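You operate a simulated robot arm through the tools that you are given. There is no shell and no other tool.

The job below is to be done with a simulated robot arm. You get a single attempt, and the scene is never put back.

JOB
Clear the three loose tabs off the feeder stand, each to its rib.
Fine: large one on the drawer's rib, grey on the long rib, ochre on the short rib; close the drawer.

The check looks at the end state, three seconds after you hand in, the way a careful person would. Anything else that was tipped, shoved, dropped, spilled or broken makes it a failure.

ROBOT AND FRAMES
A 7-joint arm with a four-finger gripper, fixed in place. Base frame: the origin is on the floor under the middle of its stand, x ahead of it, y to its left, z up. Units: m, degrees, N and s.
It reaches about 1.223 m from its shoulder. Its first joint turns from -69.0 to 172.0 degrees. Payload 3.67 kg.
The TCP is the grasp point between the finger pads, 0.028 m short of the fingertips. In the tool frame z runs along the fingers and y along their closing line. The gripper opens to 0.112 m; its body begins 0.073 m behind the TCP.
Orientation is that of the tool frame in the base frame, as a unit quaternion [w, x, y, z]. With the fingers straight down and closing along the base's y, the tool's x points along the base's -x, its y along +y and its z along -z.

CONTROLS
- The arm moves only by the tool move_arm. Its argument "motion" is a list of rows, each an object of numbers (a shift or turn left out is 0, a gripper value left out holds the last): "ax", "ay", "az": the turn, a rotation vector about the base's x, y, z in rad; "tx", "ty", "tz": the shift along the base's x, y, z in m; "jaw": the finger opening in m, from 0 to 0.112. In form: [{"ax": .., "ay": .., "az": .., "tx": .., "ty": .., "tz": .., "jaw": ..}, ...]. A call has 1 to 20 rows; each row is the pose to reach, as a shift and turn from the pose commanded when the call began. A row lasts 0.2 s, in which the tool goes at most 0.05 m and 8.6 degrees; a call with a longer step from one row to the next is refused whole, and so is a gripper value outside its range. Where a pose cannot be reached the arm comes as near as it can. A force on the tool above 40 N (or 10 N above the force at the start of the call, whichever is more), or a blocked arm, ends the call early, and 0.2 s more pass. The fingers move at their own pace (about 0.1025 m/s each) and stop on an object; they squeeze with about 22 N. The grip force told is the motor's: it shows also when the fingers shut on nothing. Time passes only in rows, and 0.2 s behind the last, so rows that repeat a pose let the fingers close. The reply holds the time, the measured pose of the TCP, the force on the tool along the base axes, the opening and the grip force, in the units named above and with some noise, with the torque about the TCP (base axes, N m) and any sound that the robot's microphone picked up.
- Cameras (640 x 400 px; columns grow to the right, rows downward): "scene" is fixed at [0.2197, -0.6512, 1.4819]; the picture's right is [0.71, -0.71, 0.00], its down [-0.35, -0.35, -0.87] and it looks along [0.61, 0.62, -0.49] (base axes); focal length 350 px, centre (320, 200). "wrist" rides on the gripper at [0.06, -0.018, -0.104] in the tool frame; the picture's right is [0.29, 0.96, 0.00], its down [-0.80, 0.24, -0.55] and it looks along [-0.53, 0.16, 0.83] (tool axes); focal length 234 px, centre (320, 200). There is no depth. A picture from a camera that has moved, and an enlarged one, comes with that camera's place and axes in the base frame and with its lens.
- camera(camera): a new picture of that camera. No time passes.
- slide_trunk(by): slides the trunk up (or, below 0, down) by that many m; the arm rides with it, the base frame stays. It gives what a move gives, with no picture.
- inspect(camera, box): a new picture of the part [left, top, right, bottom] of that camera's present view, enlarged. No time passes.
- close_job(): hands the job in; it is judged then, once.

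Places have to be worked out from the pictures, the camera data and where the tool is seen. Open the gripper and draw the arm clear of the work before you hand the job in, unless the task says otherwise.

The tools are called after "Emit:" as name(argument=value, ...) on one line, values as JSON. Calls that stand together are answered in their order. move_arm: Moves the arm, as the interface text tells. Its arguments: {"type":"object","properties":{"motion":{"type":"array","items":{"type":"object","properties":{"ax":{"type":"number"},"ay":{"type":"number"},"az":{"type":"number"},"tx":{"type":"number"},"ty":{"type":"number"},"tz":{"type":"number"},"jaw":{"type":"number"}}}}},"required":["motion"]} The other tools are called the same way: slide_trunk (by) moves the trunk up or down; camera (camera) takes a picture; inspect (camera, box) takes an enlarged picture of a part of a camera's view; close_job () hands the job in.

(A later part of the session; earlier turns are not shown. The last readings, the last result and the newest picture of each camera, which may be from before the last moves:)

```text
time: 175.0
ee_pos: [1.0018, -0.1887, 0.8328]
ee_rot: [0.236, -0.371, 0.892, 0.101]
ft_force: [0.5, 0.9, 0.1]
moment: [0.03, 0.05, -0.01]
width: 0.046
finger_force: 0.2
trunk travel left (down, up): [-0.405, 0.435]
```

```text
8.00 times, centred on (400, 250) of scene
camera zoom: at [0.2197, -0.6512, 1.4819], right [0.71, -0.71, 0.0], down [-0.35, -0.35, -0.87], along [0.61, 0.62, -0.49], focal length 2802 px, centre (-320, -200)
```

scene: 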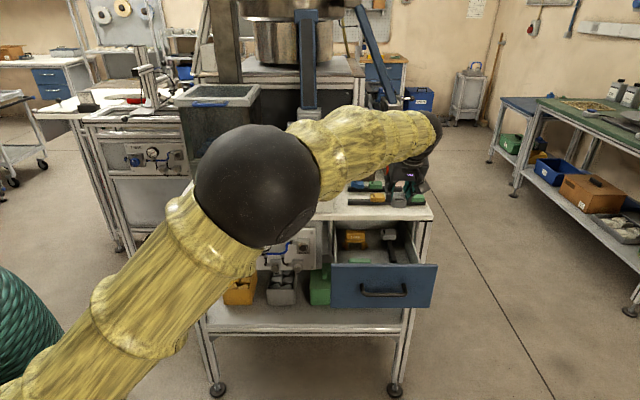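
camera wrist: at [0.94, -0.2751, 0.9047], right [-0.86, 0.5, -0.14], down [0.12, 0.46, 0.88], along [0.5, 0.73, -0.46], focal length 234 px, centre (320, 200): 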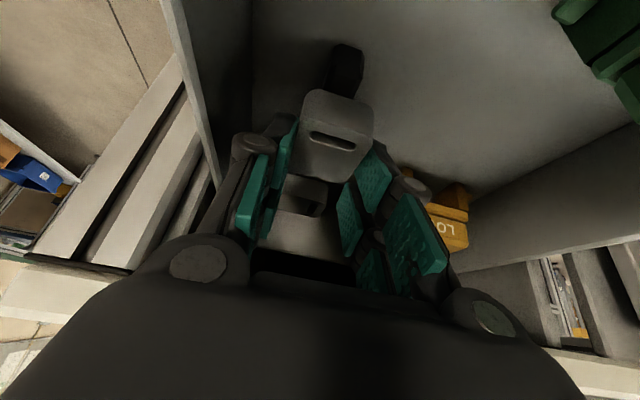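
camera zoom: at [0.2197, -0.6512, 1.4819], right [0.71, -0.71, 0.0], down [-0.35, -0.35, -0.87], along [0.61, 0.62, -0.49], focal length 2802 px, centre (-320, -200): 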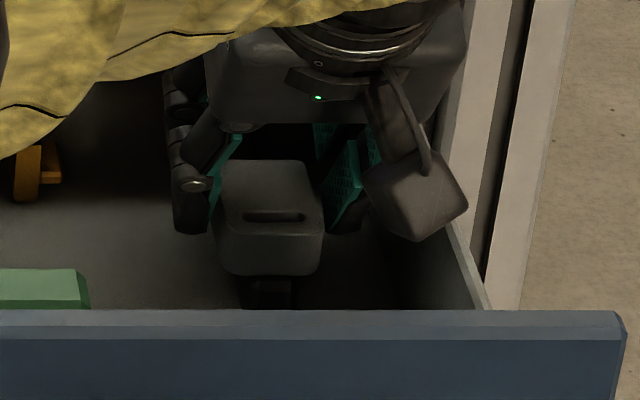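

The large tab sits level on the drawer rib. I withdraw along the finger axis, up and toward the front.

Emit:
move_arm(motion=[{"tx": -0.0025, "ty": -0.0025, "tz": 0.006}, {"tx": -0.005, "ty": -0.005, "tz": 0.0125}, {"tx": -0.009, "ty": -0.009, "tz": 0.022}, {"tx": -0.013, "ty": -0.013, "tz": 0.033}, {"tx": -0.017, "ty": -0.017, "tz": 0.044}, {"tx": -0.022, "ty": -0.022, "tz": 0.056}, {"tx": -0.027, "ty": -0.027, "tz": 0.07}, {"tx": -0.032, "ty": -0.032, "tz": 0.086}, {"tx": -0.037, "ty": -0.037, "tz": 0.104}, {"tx": -0.042, "ty": -0.042, "tz": 0.122}, {"tx": -0.047, "ty": -0.047, "tz": 0.14}, {"tx": -0.047, "ty": -0.047, "tz": 0.16}, {"tx": -0.047, "ty": -0.047, "tz": 0.16}])

Emit:
camera(camera="wrist")

Emit:
inspect(camera="wrist", box=[240, 20, 400, 120])

Emit:
inspect(camera="scene", box=[330, 205, 458, 285])

```text
time: 177.8
ee_pos: [0.9529, -0.2387, 0.9911]
ee_rot: [0.237, -0.371, 0.892, 0.1]
ft_force: [-0.6, -0.3, -0.4]
moment: [0.02, -0.02, 0.0]
width: 0.046
finger_force: 0.1
trunk travel left (down, up): [-0.405, 0.435]
```

```text
taken
camera wrist: at [0.893, -0.324, 1.0522], right [-0.86, 0.5, -0.14], down [0.12, 0.46, 0.88], along [0.5, 0.73, -0.46], focal length 234 px, centre (320, 200)
```

wrist: 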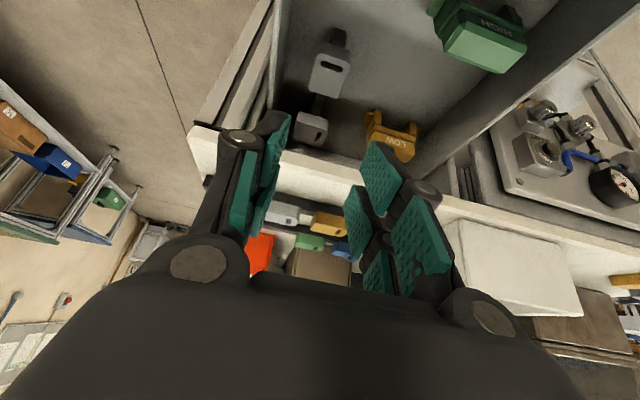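

```text
4.00 times, centred on (320, 70) of wrist
camera zoom: at [0.893, -0.324, 1.0522], right [-0.86, 0.5, -0.14], down [0.12, 0.46, 0.88], along [0.5, 0.73, -0.46], focal length 937 px, centre (320, 720)
```

zoom: 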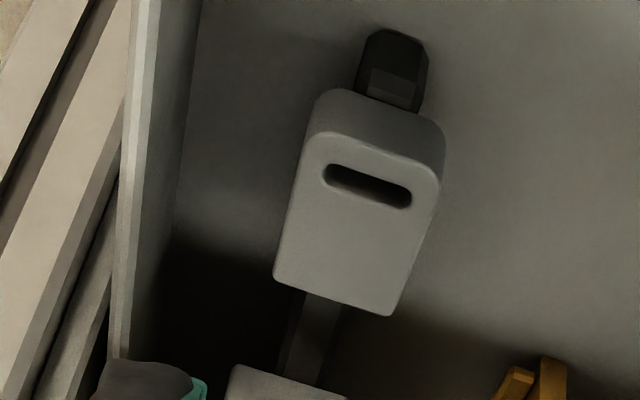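

```text
5.00 times, centred on (394, 245) of scene
camera zoom: at [0.2197, -0.6512, 1.4819], right [0.71, -0.71, 0.0], down [-0.35, -0.35, -0.87], along [0.61, 0.62, -0.49], focal length 1751 px, centre (-50, -25)
```

zoom: 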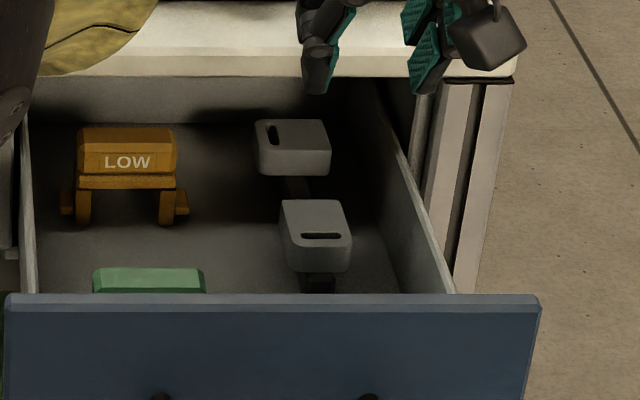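

The large tab is neatly on the drawer rib. I close the drawer now by pushing its front panel left of the handle at u=0.68, so I bring the closed fingers over to the front of the panel first.

Emit:
move_arm(motion=[{"tx": -0.018, "ty": -0.003, "tz": 0.01, "jaw": 0.03}, {"tx": -0.038, "ty": -0.005, "tz": 0.015, "jaw": 0.012}, {"tx": -0.058, "ty": -0.008, "tz": 0.015}, {"tx": -0.078, "ty": -0.01, "tz": 0.015}, {"tx": -0.098, "ty": -0.012, "tz": 0.015}, {"tx": -0.118, "ty": -0.014, "tz": 0.015}, {"tx": -0.138, "ty": -0.016, "tz": 0.015}, {"tx": -0.158, "ty": -0.018, "tz": 0.015}, {"tx": -0.178, "ty": -0.02, "tz": 0.015}, {"tx": -0.198, "ty": -0.022, "tz": 0.015}, {"tx": -0.218, "ty": -0.024, "tz": 0.015}, {"tx": -0.238, "ty": -0.027, "tz": 0.015}, {"tx": -0.26, "ty": -0.03, "tz": 0.01}, {"tx": -0.26, "ty": -0.03, "tz": 0.01}])

Emit:
camera(camera="scene")

Emit:
camera(camera="wrist")

```text
time: 180.8
ee_pos: [0.6914, -0.2659, 1.0012]
ee_rot: [0.237, -0.371, 0.892, 0.101]
ft_force: [-0.2, -0.3, 0.2]
moment: [-0.02, -0.01, -0.03]
width: 0.012
finger_force: 0.0
trunk travel left (down, up): [-0.405, 0.435]
```

```text
taken
```

scene: 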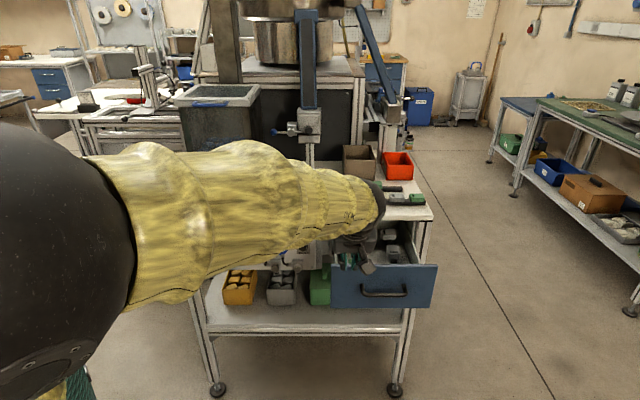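

```text
taken
camera wrist: at [0.6322, -0.352, 1.0629], right [-0.86, 0.5, -0.14], down [0.12, 0.46, 0.88], along [0.5, 0.73, -0.46], focal length 234 px, centre (320, 200)
```

wrist: 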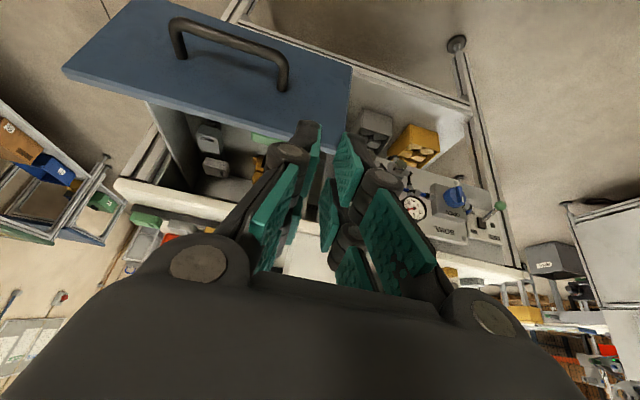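

The closed fingers are in front of the panel at u=0.677, clear of the handle. I lower them to panel height.

Emit:
move_arm(motion=[{"tz": -0.018}, {"tz": -0.036}, {"tz": -0.054}, {"tz": -0.072}, {"tz": -0.09}, {"tz": -0.108}, {"tz": -0.126}, {"tz": -0.144}, {"tz": -0.144}])

Emit:
camera(camera="wrist")

Emit:
camera(camera="scene")

```text
time: 182.8
ee_pos: [0.6948, -0.2659, 0.8581]
ee_rot: [0.237, -0.371, 0.892, 0.1]
ft_force: [-0.1, 0.1, 0.3]
moment: [-0.03, 0.0, 0.01]
width: 0.0121
finger_force: 0.1
trunk travel left (down, up): [-0.405, 0.435]
```

```text
taken
camera wrist: at [0.6347, -0.3523, 0.9198], right [-0.86, 0.5, -0.14], down [0.12, 0.46, 0.88], along [0.5, 0.73, -0.46], focal length 234 px, centre (320, 200)
```

wrist: 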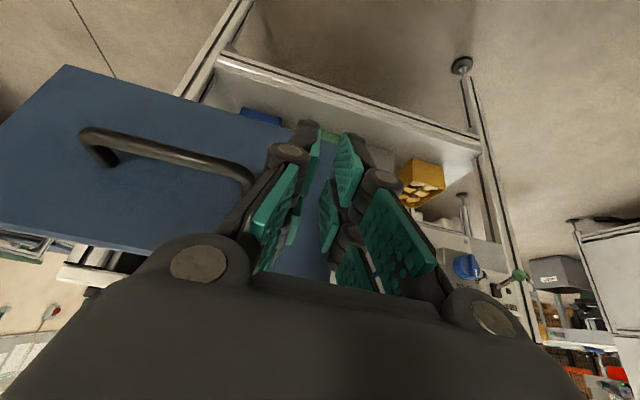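

```text
taken
```

scene: 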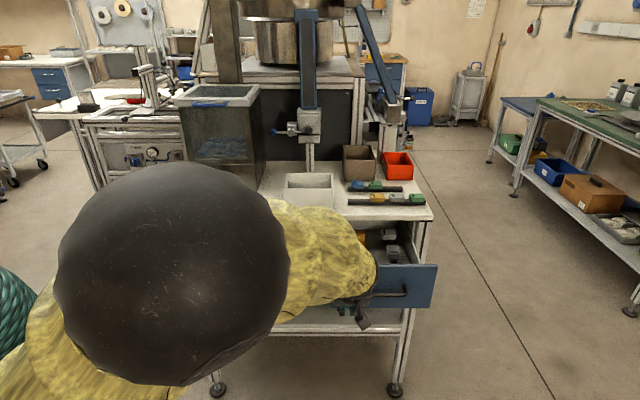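

Both the handle post and the panel's left edge are clear of the fingers. I push toward the stand slowly: first contact, then a steady close.

Emit:
move_arm(motion=[{"tx": 0.01, "ty": 0.01}, {"tx": 0.02, "ty": 0.02}, {"tx": 0.028, "ty": 0.028}, {"tx": 0.032, "ty": 0.032}, {"tx": 0.0355, "ty": 0.0355}, {"tx": 0.039, "ty": 0.039}, {"tx": 0.0425, "ty": 0.0425}, {"tx": 0.046, "ty": 0.046}, {"tx": 0.0495, "ty": 0.0495}, {"tx": 0.053, "ty": 0.053}, {"tx": 0.0565, "ty": 0.0565}, {"tx": 0.06, "ty": 0.06}, {"tx": 0.0635, "ty": 0.0635}, {"tx": 0.067, "ty": 0.067}, {"tx": 0.067, "ty": 0.067}])

Emit:
camera(camera="scene")

```text
time: 186.0
ee_pos: [0.761, -0.1991, 0.8576]
ee_rot: [0.237, -0.37, 0.893, 0.1]
ft_force: [-0.6, 0.9, 0.4]
moment: [-0.02, -0.01, -0.03]
width: 0.0119
finger_force: 0.0
trunk travel left (down, up): [-0.405, 0.435]
```

```text
taken
```

scene: 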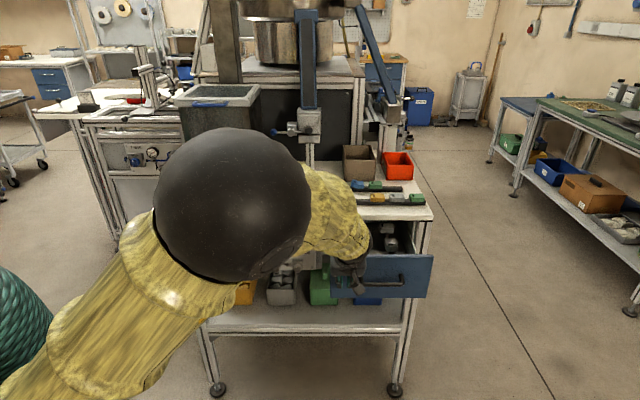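

The drawer is closing easily with hardly any force. I keep pushing at the same gentle pace.

Emit:
move_arm(motion=[{"tx": 0.004, "ty": 0.004}, {"tx": 0.008, "ty": 0.008}, {"tx": 0.0125, "ty": 0.0125}, {"tx": 0.017, "ty": 0.017}, {"tx": 0.0215, "ty": 0.0215}, {"tx": 0.026, "ty": 0.026}, {"tx": 0.0305, "ty": 0.0305}, {"tx": 0.035, "ty": 0.035}, {"tx": 0.0395, "ty": 0.0395}, {"tx": 0.044, "ty": 0.044}, {"tx": 0.0485, "ty": 0.0485}, {"tx": 0.053, "ty": 0.053}, {"tx": 0.0575, "ty": 0.0575}, {"tx": 0.062, "ty": 0.062}, {"tx": 0.0665, "ty": 0.0665}, {"tx": 0.071, "ty": 0.071}, {"tx": 0.0755, "ty": 0.0755}, {"tx": 0.08, "ty": 0.08}, {"tx": 0.0845, "ty": 0.0845}, {"tx": 0.088, "ty": 0.088}])

Emit:
camera(camera="scene")

Emit:
inspect(camera="scene", box=[330, 190, 458, 270])

```text
time: 190.2
ee_pos: [0.8483, -0.1099, 0.8576]
ee_rot: [0.237, -0.371, 0.892, 0.099]
ft_force: [0.2, 0.0, -0.2]
moment: [0.02, 0.0, -0.02]
width: 0.0123
finger_force: 0.0
trunk travel left (down, up): [-0.405, 0.435]
```

```text
taken
```

scene: 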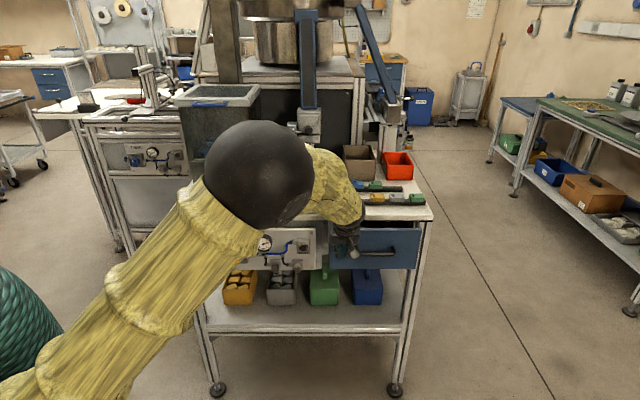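

```text
5.00 times, centred on (394, 230) of scene
camera zoom: at [0.2197, -0.6512, 1.4819], right [0.71, -0.71, 0.0], down [-0.35, -0.35, -0.87], along [0.61, 0.62, -0.49], focal length 1751 px, centre (-50, 50)
```

zoom: 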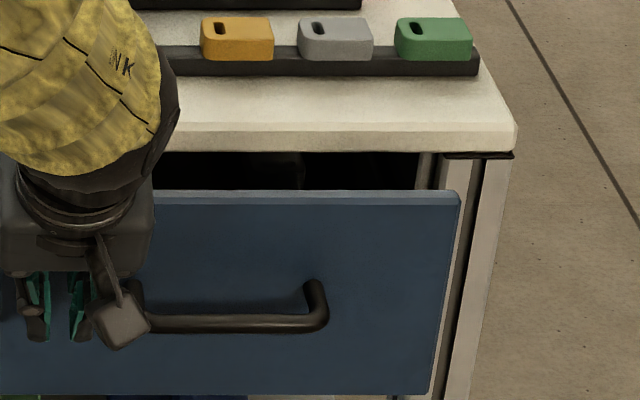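

About 4 cm remain. I push on slowly until the panel seats and the force rises.

Emit:
move_arm(motion=[{"tx": 0.003, "ty": 0.003}, {"tx": 0.006, "ty": 0.006}, {"tx": 0.009, "ty": 0.009}, {"tx": 0.012, "ty": 0.012}, {"tx": 0.015, "ty": 0.015}, {"tx": 0.018, "ty": 0.018}, {"tx": 0.021, "ty": 0.021}, {"tx": 0.024, "ty": 0.024}, {"tx": 0.0265, "ty": 0.0265}, {"tx": 0.029, "ty": 0.029}, {"tx": 0.031, "ty": 0.031}, {"tx": 0.031, "ty": 0.031}])

Emit:
inspect(camera="scene", box=[330, 190, 458, 270])

```text
time: 192.8
ee_pos: [0.8791, -0.0797, 0.8584]
ee_rot: [0.238, -0.371, 0.892, 0.1]
ft_force: [-0.8, 0.1, 0.4]
moment: [0.01, 0.01, 0.04]
width: 0.0115
finger_force: 0.1
trunk travel left (down, up): [-0.405, 0.435]
```

```text
5.00 times, centred on (394, 230) of scene
camera zoom: at [0.2197, -0.6512, 1.4819], right [0.71, -0.71, 0.0], down [-0.35, -0.35, -0.87], along [0.61, 0.62, -0.49], focal length 1751 px, centre (-50, 50)
```

zoom: 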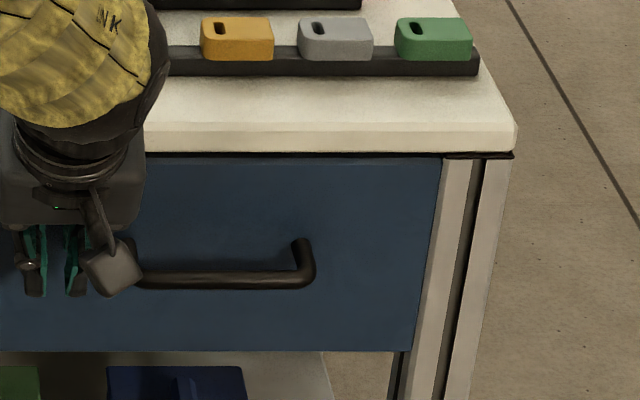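

It looks almost flush: the handle is at row 246.0 now and was at 245.6 at the start. I push a few millimetres further until I feel it seat.

Emit:
move_arm(motion=[{"tx": 0.0015, "ty": 0.0015}, {"tx": 0.003, "ty": 0.003}, {"tx": 0.0045, "ty": 0.0045}, {"tx": 0.006, "ty": 0.006}, {"tx": 0.0075, "ty": 0.0075}, {"tx": 0.0075, "ty": 0.0075}])

Emit:
inspect(camera="scene", box=[300, 190, 444, 280])

```text
time: 193.6
ee_pos: [0.8807, -0.0796, 0.8577]
ee_rot: [0.234, -0.371, 0.893, 0.1]
ft_force: [-23.1, -25.1, 9.3]
moment: [-0.08, 0.0, -0.15]
width: 0.0114
finger_force: 0.1
trunk travel left (down, up): [-0.405, 0.435]
stopped in row 4: the force on the tool passed its limit at 44 N (the readings are from after the stop); the commanded pose is now the measured one
```

```text
4.44 times, centred on (372, 235) of scene
camera zoom: at [0.2197, -0.6512, 1.4819], right [0.71, -0.71, 0.0], down [-0.35, -0.35, -0.87], along [0.61, 0.62, -0.49], focal length 1557 px, centre (89, 44)
```

zoom: 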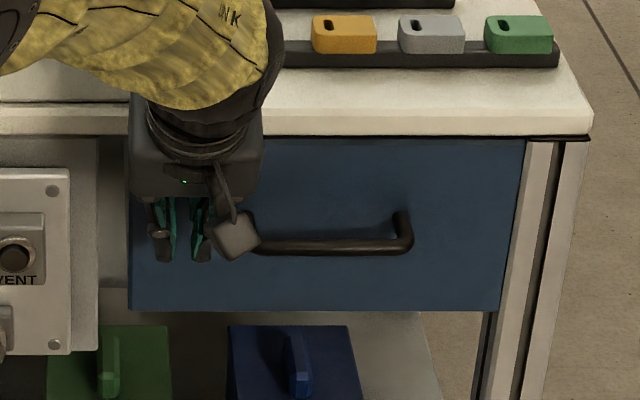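

The drawer is fully closed; it matches the initial picture and the stop pushed back at 44 N. I back off, rise, and head for the ochre tab.

Emit:
move_arm(motion=[{"tx": -0.008, "ty": -0.008}, {"tx": -0.018, "ty": -0.018, "tz": 0.005}, {"tx": -0.03, "ty": -0.03, "tz": 0.015}, {"tx": -0.042, "ty": -0.042, "tz": 0.03}, {"tx": -0.054, "ty": -0.052, "tz": 0.048}, {"tx": -0.064, "ty": -0.056, "tz": 0.068}, {"tx": -0.072, "ty": -0.05, "tz": 0.09}, {"tx": -0.08, "ty": -0.04, "tz": 0.112}, {"tx": -0.088, "ty": -0.03, "tz": 0.134}, {"tx": -0.096, "ty": -0.018, "tz": 0.156}, {"tx": -0.104, "ty": -0.006, "tz": 0.178}, {"tx": -0.112, "ty": 0.008, "tz": 0.2}, {"tx": -0.12, "ty": 0.022, "tz": 0.22}, {"tx": -0.128, "ty": 0.036, "tz": 0.24}, {"tx": -0.128, "ty": 0.036, "tz": 0.24, "jaw": 0.06}])

Emit:
camera(camera="scene")

```text
time: 196.8
ee_pos: [0.7558, -0.0394, 1.0975]
ee_rot: [0.234, -0.372, 0.893, 0.1]
ft_force: [1.2, -0.5, -0.4]
moment: [0.01, 0.02, -0.01]
width: 0.0602
finger_force: 0.2
trunk travel left (down, up): [-0.405, 0.435]
```

```text
taken
```

scene: 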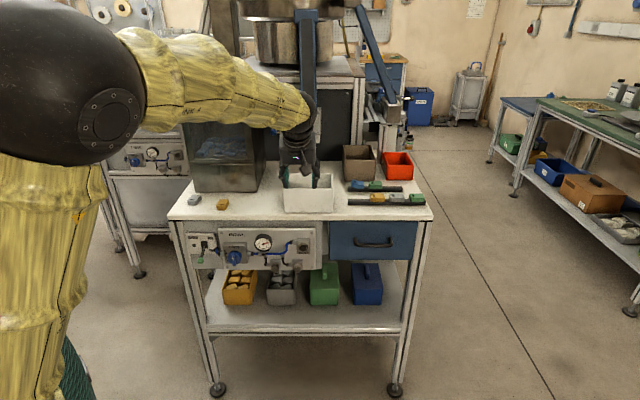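

The drawer stays shut. Now I turn the leaned hand +86° about the vertical while moving over toward the ochre tab, keeping height.

Emit:
move_arm(motion=[{"tx": -0.003, "ty": 0.007, "tz": 0.004, "az": 0.075}, {"tx": -0.006, "ty": 0.014, "tz": 0.008, "az": 0.15}, {"tx": -0.009, "ty": 0.021, "tz": 0.012, "az": 0.225}, {"tx": -0.012, "ty": 0.028, "tz": 0.016, "az": 0.3}, {"tx": -0.015, "ty": 0.035, "tz": 0.02, "az": 0.375}, {"tx": -0.018, "ty": 0.042, "tz": 0.024, "az": 0.45}, {"tx": -0.021, "ty": 0.049, "tz": 0.028, "az": 0.525}, {"tx": -0.024, "ty": 0.056, "tz": 0.032, "az": 0.6}, {"tx": -0.027, "ty": 0.063, "tz": 0.036, "az": 0.675}, {"tx": -0.03, "ty": 0.07, "tz": 0.04, "az": 0.75}, {"tx": -0.033, "ty": 0.077, "tz": 0.04, "az": 0.825}, {"tx": -0.036, "ty": 0.084, "tz": 0.04, "az": 0.9}, {"tx": -0.039, "ty": 0.091, "tz": 0.04, "az": 0.975}, {"tx": -0.042, "ty": 0.098, "tz": 0.04, "az": 1.05}, {"tx": -0.045, "ty": 0.105, "tz": 0.04, "az": 1.125}, {"tx": -0.048, "ty": 0.112, "tz": 0.04, "az": 1.2}, {"tx": -0.051, "ty": 0.119, "tz": 0.04, "az": 1.275}, {"tx": -0.054, "ty": 0.126, "tz": 0.04, "az": 1.35}, {"tx": -0.056, "ty": 0.133, "tz": 0.04, "az": 1.425}, {"tx": -0.056, "ty": 0.14, "tz": 0.04, "az": 1.5}])

Emit:
camera(camera="scene")

Emit:
camera(camera="wrist")

```text
time: 201.0
ee_pos: [0.6996, 0.1011, 1.1357]
ee_rot: [-0.102, 0.881, -0.399, -0.234]
ft_force: [0.0, -0.2, 0.1]
moment: [0.02, 0.0, -0.01]
width: 0.0601
finger_force: 0.0
trunk travel left (down, up): [-0.405, 0.435]
```

```text
taken
```

scene: 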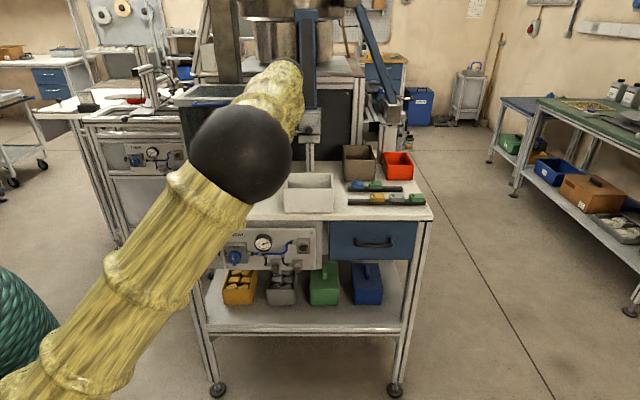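

```text
taken
camera wrist: at [0.7807, 0.0369, 1.1979], right [-0.55, -0.82, -0.14], down [-0.45, 0.16, 0.88], along [-0.7, 0.55, -0.46], focal length 234 px, centre (320, 200)
```

wrist: 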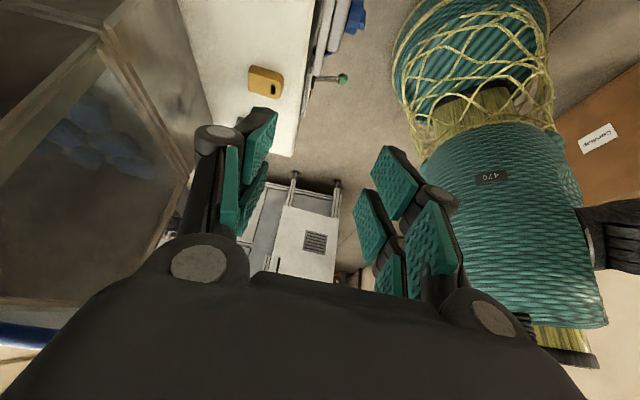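

This works very well: yaw 131° with the elbow out to the right. I deepen the lean to 45° and move to a hover over the ochre tab.

Emit:
move_arm(motion=[{"tx": -0.002, "ty": 0.01, "tz": -0.004, "ax": 0.017, "ay": 0.015}, {"tx": -0.004, "ty": 0.022, "tz": -0.01, "ax": 0.034, "ay": 0.03}, {"tx": -0.007, "ty": 0.036, "tz": -0.018, "ax": 0.051, "ay": 0.045}, {"tx": -0.01, "ty": 0.05, "tz": -0.027, "ax": 0.068, "ay": 0.061}, {"tx": -0.013, "ty": 0.064, "tz": -0.036, "ax": 0.085, "ay": 0.076}, {"tx": -0.016, "ty": 0.078, "tz": -0.045, "ax": 0.102, "ay": 0.091}, {"tx": -0.018, "ty": 0.092, "tz": -0.055, "ax": 0.119, "ay": 0.106}, {"tx": -0.02, "ty": 0.106, "tz": -0.065, "ax": 0.136, "ay": 0.122}, {"tx": -0.022, "ty": 0.12, "tz": -0.075, "ax": 0.153, "ay": 0.137}, {"tx": -0.024, "ty": 0.13, "tz": -0.085, "ax": 0.17, "ay": 0.152}, {"tx": -0.026, "ty": 0.137, "tz": -0.095, "ax": 0.187, "ay": 0.168}, {"tx": -0.0276, "ty": 0.139, "tz": -0.105, "ax": 0.202, "ay": 0.182}, {"tx": -0.0276, "ty": 0.139, "tz": -0.105, "ax": 0.202, "ay": 0.182}])

Emit:
camera(camera="wrist")

Emit:
camera(camera="scene")

```text
time: 203.8
ee_pos: [0.6705, 0.2398, 1.0317]
ee_rot: [-0.155, 0.841, -0.382, -0.35]
ft_force: [1.0, -0.4, -0.8]
moment: [-0.01, 0.01, -0.01]
width: 0.0599
finger_force: 0.0
trunk travel left (down, up): [-0.405, 0.435]
```

```text
taken
camera wrist: at [0.7615, 0.1655, 1.0633], right [-0.59, -0.79, -0.2], down [-0.29, -0.03, 0.96], along [-0.76, 0.62, -0.21], focal length 234 px, centre (320, 200)
```

wrist: 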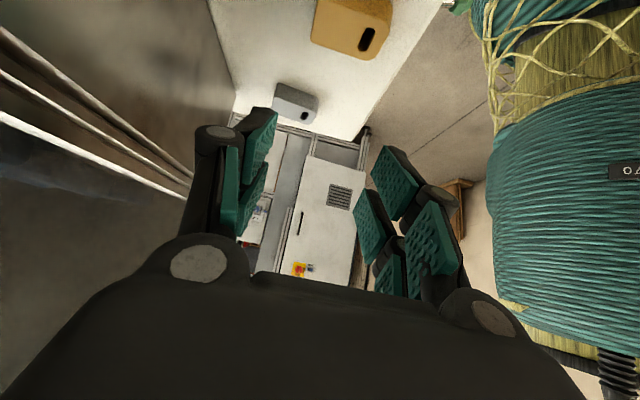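

```text
taken
```

scene: 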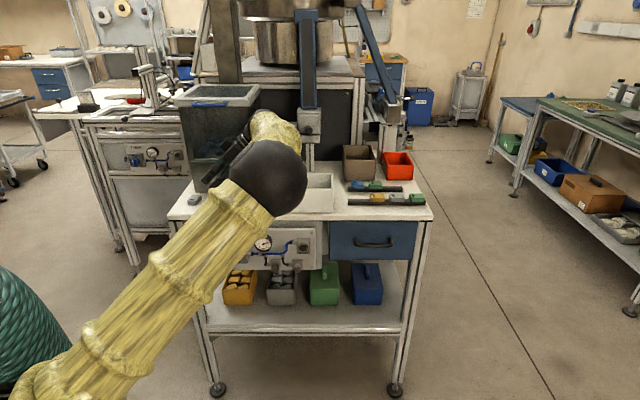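

Right over the ochre tab with exact tracking. I enlarge the wrist view to line up its ends with the fingers.

Emit:
inspect(camera="wrist", box=[240, 0, 432, 120])

Emit:
inspect(camera="scene", box=[176, 130, 288, 210])

```text
3.33 times, centred on (336, 60) of wrist
camera zoom: at [0.7615, 0.1655, 1.0633], right [-0.59, -0.79, -0.2], down [-0.29, -0.03, 0.96], along [-0.76, 0.62, -0.21], focal length 781 px, centre (267, 667)
```

zoom: 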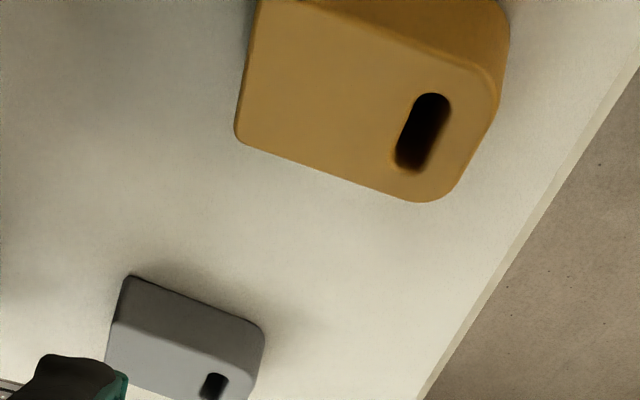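

```text
5.00 times, centred on (232, 170) of scene
camera zoom: at [0.2197, -0.6512, 1.4819], right [0.71, -0.71, 0.0], down [-0.35, -0.35, -0.87], along [0.61, 0.62, -0.49], focal length 1751 px, centre (760, 350)
```

zoom: 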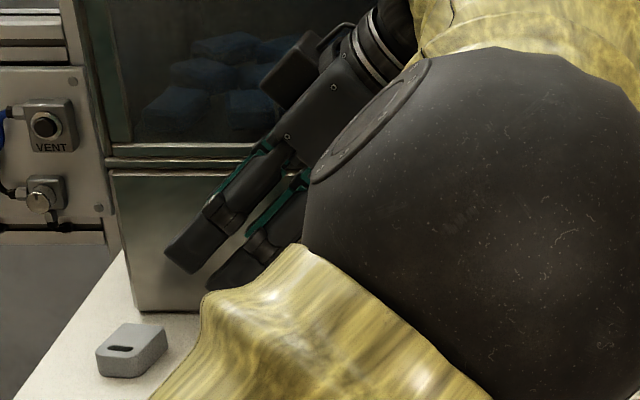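

The ochre tab's centre is (0.670, 0.242), within 2 mm of the grasp axis, and its ends face the fingers. I descend to just above the table.

Emit:
move_arm(motion=[{"tx": 0.0008, "ty": 0.0007, "tz": -0.012, "az": 0.008, "jaw": 0.064}, {"tx": 0.0008, "ty": 0.0007, "tz": -0.026, "az": 0.016}, {"tx": 0.0008, "ty": 0.0007, "tz": -0.04, "az": 0.02}, {"tx": 0.0008, "ty": 0.0007, "tz": -0.052, "az": 0.02}, {"tx": 0.0008, "ty": 0.0007, "tz": -0.062, "az": 0.02}, {"tx": 0.0008, "ty": 0.0007, "tz": -0.068, "az": 0.02}, {"tx": 0.0008, "ty": 0.0007, "tz": -0.068, "az": 0.02}])

Emit:
camera(camera="wrist")

Emit:
inspect(camera="wrist", box=[200, 40, 440, 190])

Emit:
inspect(camera="scene", box=[176, 150, 272, 210])

```text
time: 205.4
ee_pos: [0.6726, 0.242, 0.9648]
ee_rot: [-0.153, 0.844, -0.375, -0.352]
ft_force: [-0.2, -0.4, 0.6]
moment: [-0.02, -0.05, 0.0]
width: 0.0642
finger_force: 0.1
trunk travel left (down, up): [-0.405, 0.435]
```

```text
taken
camera wrist: at [0.7642, 0.1679, 0.9956], right [-0.57, -0.8, -0.2], down [-0.29, -0.03, 0.96], along [-0.77, 0.6, -0.21], focal length 234 px, centre (320, 200)
```

wrist: 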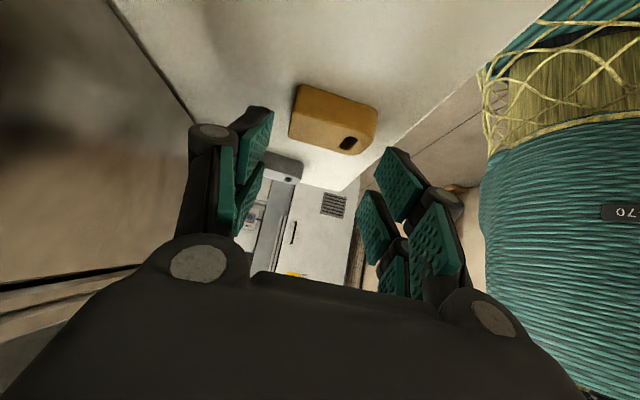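

```text
2.67 times, centred on (320, 115) of wrist
camera zoom: at [0.7642, 0.1679, 0.9956], right [-0.57, -0.8, -0.2], down [-0.29, -0.03, 0.96], along [-0.77, 0.6, -0.21], focal length 624 px, centre (320, 427)
```

zoom: 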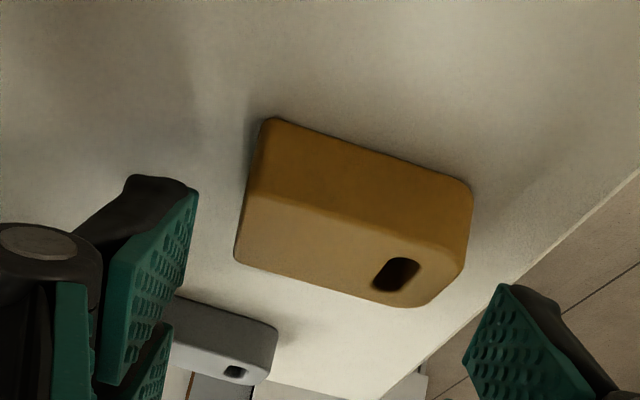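

```text
6.67 times, centred on (224, 180) of scene
camera zoom: at [0.2197, -0.6512, 1.4819], right [0.71, -0.71, 0.0], down [-0.35, -0.35, -0.87], along [0.61, 0.62, -0.49], focal length 2335 px, centre (960, 333)
```

zoom: 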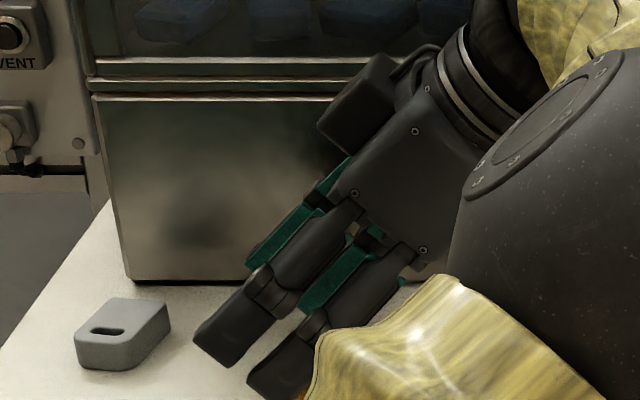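

The tab is centred between the fingers but still slightly beyond the tips. I go down the last centimetre in small steps watching for table contact.

Emit:
move_arm(motion=[{"tz": -0.003}, {"tz": -0.006}, {"tz": -0.008}, {"tz": -0.0095}, {"tz": -0.0095}])

Emit:
inspect(camera="wrist", box=[200, 40, 440, 190])

```text
time: 206.6
ee_pos: [0.672, 0.2393, 0.9553]
ee_rot: [-0.153, 0.844, -0.373, -0.352]
ft_force: [0.3, 0.8, 9.0]
moment: [0.19, -0.29, -0.07]
width: 0.0652
finger_force: 0.8
trunk travel left (down, up): [-0.405, 0.435]
```

```text
2.67 times, centred on (320, 115) of wrist
camera zoom: at [0.7637, 0.1671, 0.9867], right [-0.57, -0.8, -0.2], down [-0.29, -0.03, 0.96], along [-0.77, 0.6, -0.21], focal length 624 px, centre (320, 427)
```

zoom: 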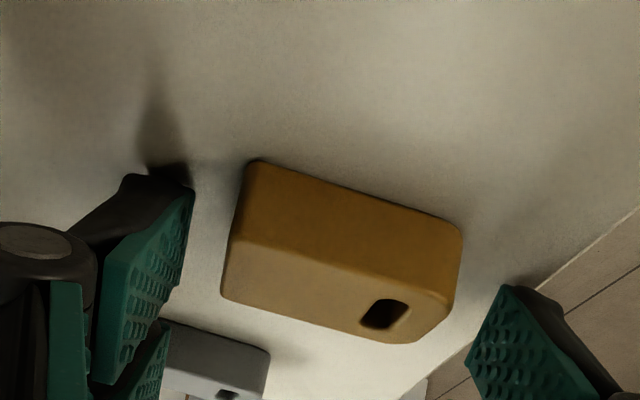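

The lowest fingertips touch the table with 9 N. I lift 2 mm and close on the tab's ends.

Emit:
move_arm(motion=[{"tz": 0.0025}, {"tz": 0.0025, "jaw": 0.056}, {"tz": 0.0025, "jaw": 0.05}, {"tz": 0.0025, "jaw": 0.0}, {"tz": 0.0025, "jaw": 0.0}, {"tz": 0.0025, "jaw": 0.0}, {"tz": 0.0025, "jaw": 0.0}])

Emit:
inspect(camera="wrist", box=[200, 40, 440, 190])

```text
time: 208.2
ee_pos: [0.6714, 0.2412, 0.9565]
ee_rot: [-0.152, 0.845, -0.373, -0.353]
ft_force: [4.1, 1.6, 9.0]
moment: [0.24, -0.3, -0.02]
width: 0.0422
finger_force: 22.0
trunk travel left (down, up): [-0.405, 0.435]
```

```text
2.67 times, centred on (320, 115) of wrist
camera zoom: at [0.7632, 0.1681, 0.9885], right [-0.57, -0.8, -0.2], down [-0.29, -0.03, 0.96], along [-0.77, 0.6, -0.21], focal length 624 px, centre (320, 427)
```

zoom: 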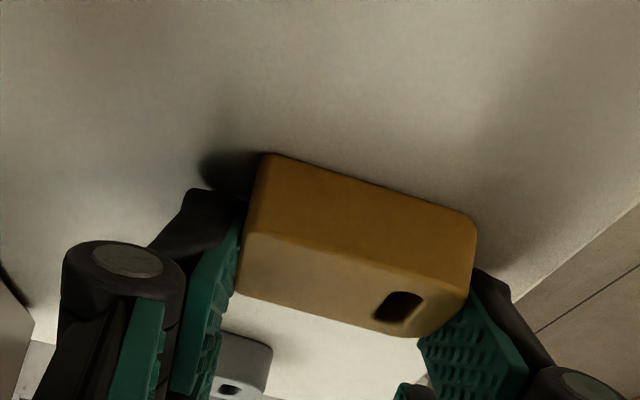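

Gripped by its ends at 42 mm. I lift slowly and check it hangs level.

Emit:
move_arm(motion=[{"tz": 0.004}, {"tz": 0.01}, {"tz": 0.018}, {"tz": 0.028}, {"tz": 0.04}, {"tz": 0.055}, {"tz": 0.07}, {"tz": 0.085}, {"tz": 0.085}])

Emit:
inspect(camera="wrist", box=[200, 40, 440, 190])

Emit:
inspect(camera="scene", box=[176, 130, 288, 200])

```text
time: 210.2
ee_pos: [0.6725, 0.2408, 1.0409]
ee_rot: [-0.152, 0.844, -0.374, -0.353]
ft_force: [0.1, -0.2, -0.9]
moment: [0.0, 0.02, -0.04]
width: 0.0423
finger_force: 21.7
trunk travel left (down, up): [-0.405, 0.435]
```

```text
2.67 times, centred on (320, 115) of wrist
camera zoom: at [0.764, 0.1673, 1.0731], right [-0.57, -0.8, -0.2], down [-0.29, -0.03, 0.96], along [-0.77, 0.6, -0.21], focal length 624 px, centre (320, 427)
```

zoom: 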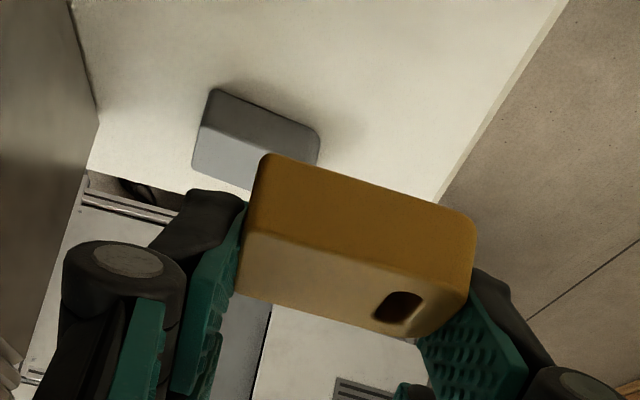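

```text
5.71 times, centred on (232, 165) of scene
camera zoom: at [0.2197, -0.6512, 1.4819], right [0.71, -0.71, 0.0], down [-0.35, -0.35, -0.87], along [0.61, 0.62, -0.49], focal length 2002 px, centre (823, 400)
```

zoom: 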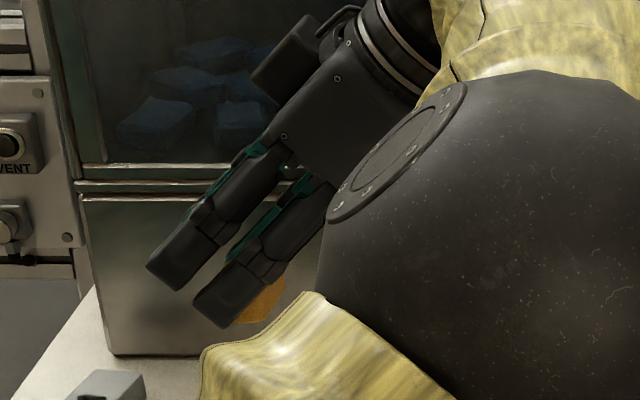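

The tab hangs steady. Its centre is about 5 mm along the lean direction from the TCP and its bottom is 41 mm below. I carry it up and back, then turn -86° toward the ribs.

Emit:
move_arm(motion=[{"tx": 0.002, "ty": -0.01, "tz": 0.008}, {"tx": 0.006, "ty": -0.025, "tz": 0.018}, {"tx": 0.011, "ty": -0.042, "tz": 0.03}, {"tx": 0.016, "ty": -0.06, "tz": 0.042}, {"tx": 0.021, "ty": -0.078, "tz": 0.055}, {"tx": 0.026, "ty": -0.096, "tz": 0.068}, {"tx": 0.03, "ty": -0.112, "tz": 0.08}, {"tx": 0.034, "ty": -0.128, "tz": 0.09}, {"tx": 0.034, "ty": -0.128, "tz": 0.09}])

Emit:
move_arm(motion=[{"tx": 0.007, "ty": -0.009, "tz": 0.002, "az": -0.075}, {"tx": 0.014, "ty": -0.018, "tz": 0.004, "az": -0.15}, {"tx": 0.021, "ty": -0.027, "tz": 0.006, "az": -0.225}, {"tx": 0.028, "ty": -0.036, "tz": 0.008, "az": -0.3}, {"tx": 0.035, "ty": -0.045, "tz": 0.01, "az": -0.375}, {"tx": 0.042, "ty": -0.054, "tz": 0.01, "az": -0.45}, {"tx": 0.049, "ty": -0.063, "tz": 0.01, "az": -0.525}, {"tx": 0.056, "ty": -0.072, "tz": 0.01, "az": -0.6}, {"tx": 0.063, "ty": -0.081, "tz": 0.01, "az": -0.675}, {"tx": 0.07, "ty": -0.09, "tz": 0.01, "az": -0.75}, {"tx": 0.078, "ty": -0.099, "tz": 0.01, "az": -0.825}, {"tx": 0.086, "ty": -0.108, "tz": 0.01, "az": -0.9}, {"tx": 0.094, "ty": -0.117, "tz": 0.01, "az": -0.975}, {"tx": 0.102, "ty": -0.126, "tz": 0.01, "az": -1.05}, {"tx": 0.11, "ty": -0.135, "tz": 0.01, "az": -1.125}, {"tx": 0.118, "ty": -0.144, "tz": 0.01, "az": -1.2}, {"tx": 0.126, "ty": -0.153, "tz": 0.01, "az": -1.275}, {"tx": 0.134, "ty": -0.162, "tz": 0.01, "az": -1.35}, {"tx": 0.142, "ty": -0.171, "tz": 0.01, "az": -1.425}, {"tx": 0.15, "ty": -0.18, "tz": 0.01, "az": -1.5}])

Emit:
camera(camera="scene")

Emit:
camera(camera="wrist")

```text
time: 212.2
ee_pos: [0.7065, 0.1122, 1.1304]
ee_rot: [-0.151, 0.845, -0.373, -0.353]
ft_force: [-0.2, -0.9, 0.7]
moment: [0.0, 0.02, 0.01]
width: 0.0424
finger_force: 22.0
trunk travel left (down, up): [-0.405, 0.435]
```

```text
time: 216.4
ee_pos: [0.8567, -0.0678, 1.1413]
ee_rot: [0.349, -0.364, 0.85, 0.154]
ft_force: [-0.5, -0.2, -0.8]
moment: [-0.01, 0.01, 0.01]
width: 0.0421
finger_force: 21.8
trunk travel left (down, up): [-0.405, 0.435]
```

```text
taken
```

scene: 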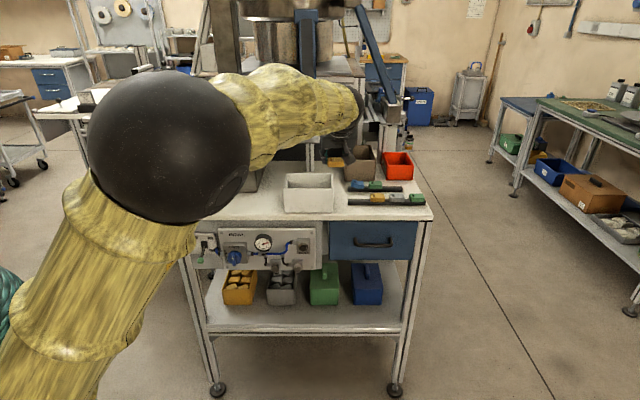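

```text
taken
camera wrist: at [0.7905, -0.1646, 1.1732], right [-0.84, 0.51, -0.2], down [-0.05, 0.28, 0.96], along [0.55, 0.81, -0.21], focal length 234 px, centre (320, 200)
```

wrist: 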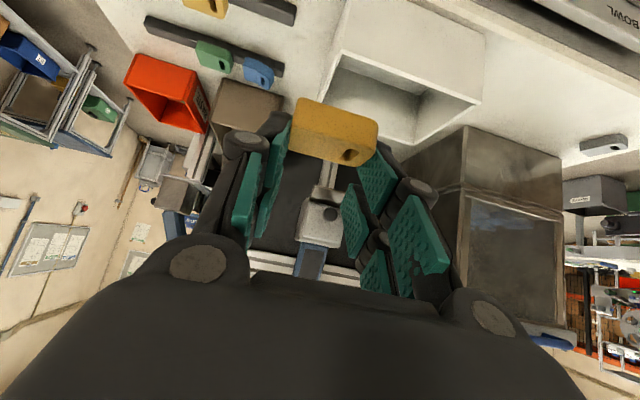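

Carried cleanly to the front of the ribs. I raise the trunk 0.12 m and reach out over the short rib's free end, staying high.

Emit:
slide_trunk(by=0.12)

Emit:
move_arm(motion=[{"tx": 0.017, "ty": -0.001, "tz": -0.006}, {"tx": 0.034, "ty": -0.002, "tz": -0.014}, {"tx": 0.051, "ty": -0.003, "tz": -0.024}, {"tx": 0.068, "ty": -0.004, "tz": -0.036}, {"tx": 0.085, "ty": -0.005, "tz": -0.048}, {"tx": 0.102, "ty": -0.006, "tz": -0.06}, {"tx": 0.119, "ty": -0.007, "tz": -0.072}, {"tx": 0.136, "ty": -0.008, "tz": -0.084}, {"tx": 0.153, "ty": -0.009, "tz": -0.096}, {"tx": 0.17, "ty": -0.01, "tz": -0.108}, {"tx": 0.187, "ty": -0.011, "tz": -0.12}, {"tx": 0.204, "ty": -0.012, "tz": -0.132}, {"tx": 0.221, "ty": -0.013, "tz": -0.144}, {"tx": 0.238, "ty": -0.014, "tz": -0.156}, {"tx": 0.25, "ty": -0.015, "tz": -0.166}, {"tx": 0.25, "ty": -0.015, "tz": -0.166}])

Emit:
camera(camera="scene")

Emit:
camera(camera="wrist")

```text
time: 217.9
ee_pos: [0.8572, -0.0689, 1.2605]
ee_rot: [0.349, -0.364, 0.849, 0.155]
ft_force: [0.5, -1.0, -0.4]
moment: [0.03, -0.03, 0.01]
width: 0.0424
finger_force: 21.8
trunk travel left (down, up): [-0.525, 0.315]
```

```text
time: 221.3
ee_pos: [1.1067, -0.0832, 1.0978]
ee_rot: [0.35, -0.364, 0.849, 0.155]
ft_force: [0.0, 0.4, 0.1]
moment: [-0.03, 0.01, 0.0]
width: 0.0422
finger_force: 22.1
trunk travel left (down, up): [-0.525, 0.315]
```

```text
taken
```

scene: 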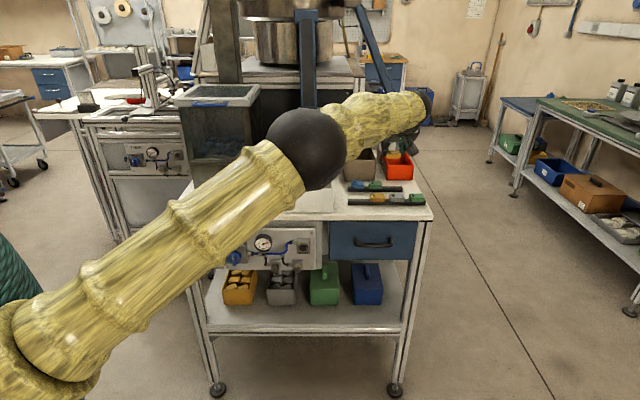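

```text
taken
camera wrist: at [1.0403, -0.1796, 1.1283], right [-0.84, 0.51, -0.2], down [-0.05, 0.28, 0.96], along [0.55, 0.81, -0.21], focal length 234 px, centre (320, 200)
```

wrist: 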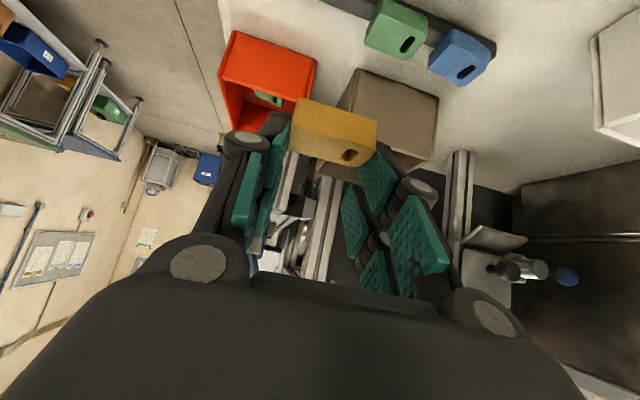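

Exactly there: u=0.841, v=0.724, with height to spare. I enlarge the wrist view to measure the short rib's free end and the green tab beside it.

Emit:
inspect(camera="wrist", box=[260, 0, 452, 120])

Emit:
inspect(camera="scene", box=[330, 140, 442, 210])

```text
3.33 times, centred on (356, 60) of wrist
camera zoom: at [1.0403, -0.1796, 1.1283], right [-0.84, 0.51, -0.2], down [-0.05, 0.28, 0.96], along [0.55, 0.81, -0.21], focal length 781 px, centre (200, 667)
```

zoom: 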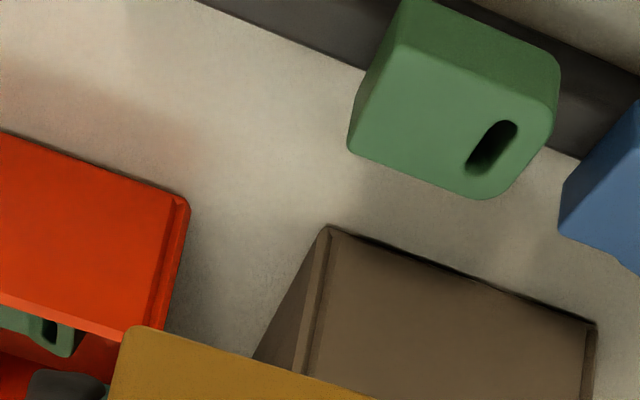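

```text
5.71 times, centred on (386, 175) of scene
camera zoom: at [0.2197, -0.6512, 1.4819], right [0.71, -0.71, 0.0], down [-0.35, -0.35, -0.87], along [0.61, 0.62, -0.49], focal length 2002 px, centre (-57, 343)
```

zoom: 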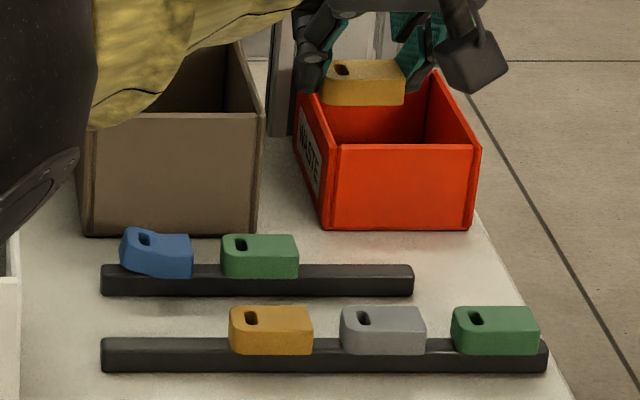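

From this view the green tab's right face is at u=0.820 and the short rib's centre line at v=0.7595, so I aim the tab centre at u=0.866, v=0.7595. I move over that point and come down to z=1.0.

Emit:
move_arm(motion=[{"tx": 0.01, "ty": 0.001, "tz": -0.012, "az": -0.006}, {"tx": 0.02, "ty": 0.002, "tz": -0.026, "az": -0.012}, {"tx": 0.03, "ty": 0.003, "tz": -0.04, "az": -0.02}, {"tx": 0.0389, "ty": 0.004, "tz": -0.054, "az": -0.02}, {"tx": 0.0389, "ty": 0.004, "tz": -0.068, "az": -0.02}, {"tx": 0.0389, "ty": 0.004, "tz": -0.082, "az": -0.02}, {"tx": 0.0389, "ty": 0.004, "tz": -0.094, "az": -0.02}, {"tx": 0.0389, "ty": 0.004, "tz": -0.094, "az": -0.02}])

Emit:
camera(camera="wrist")

Emit:
inspect(camera="wrist", box=[220, 20, 440, 157])

Emit:
inspect(camera="scene", box=[346, 155, 442, 215])

```text
time: 223.1
ee_pos: [1.1468, -0.079, 1.0]
ee_rot: [0.352, -0.355, 0.853, 0.151]
ft_force: [-0.3, -0.5, 1.1]
moment: [0.01, -0.02, 0.0]
width: 0.0424
finger_force: 22.1
trunk travel left (down, up): [-0.525, 0.315]
```

```text
taken
camera wrist: at [1.0783, -0.173, 1.032], right [-0.83, 0.53, -0.2], down [-0.04, 0.28, 0.96], along [0.56, 0.8, -0.21], focal length 234 px, centre (320, 200)
```

wrist: 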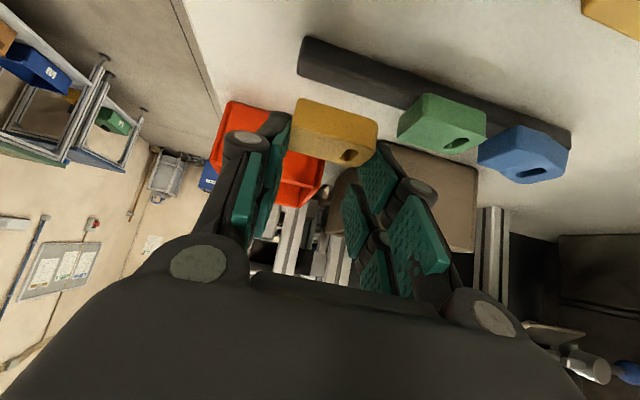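

```text
2.91 times, centred on (330, 88) of wrist
camera zoom: at [1.0783, -0.173, 1.032], right [-0.83, 0.53, -0.2], down [-0.04, 0.28, 0.96], along [0.56, 0.8, -0.21], focal length 681 px, centre (291, 524)
```

zoom: 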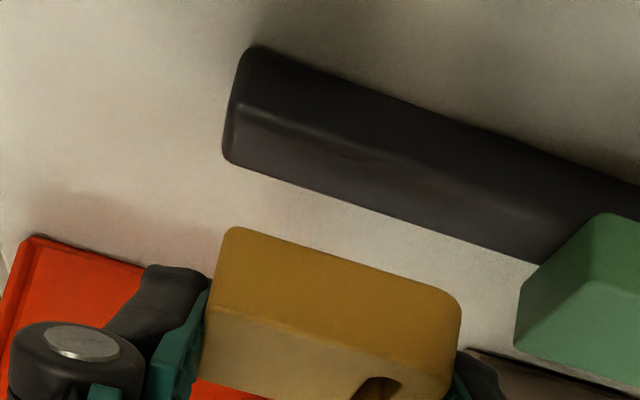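

```text
6.67 times, centred on (394, 185) of scene
camera zoom: at [0.2197, -0.6512, 1.4819], right [0.71, -0.71, 0.0], down [-0.35, -0.35, -0.87], along [0.61, 0.62, -0.49], focal length 2335 px, centre (-173, 300)
```

zoom: 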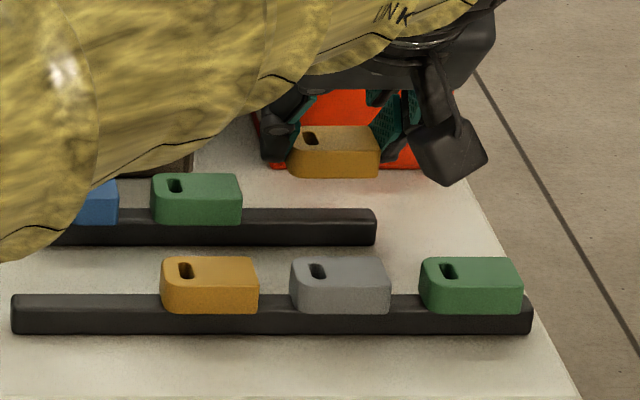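

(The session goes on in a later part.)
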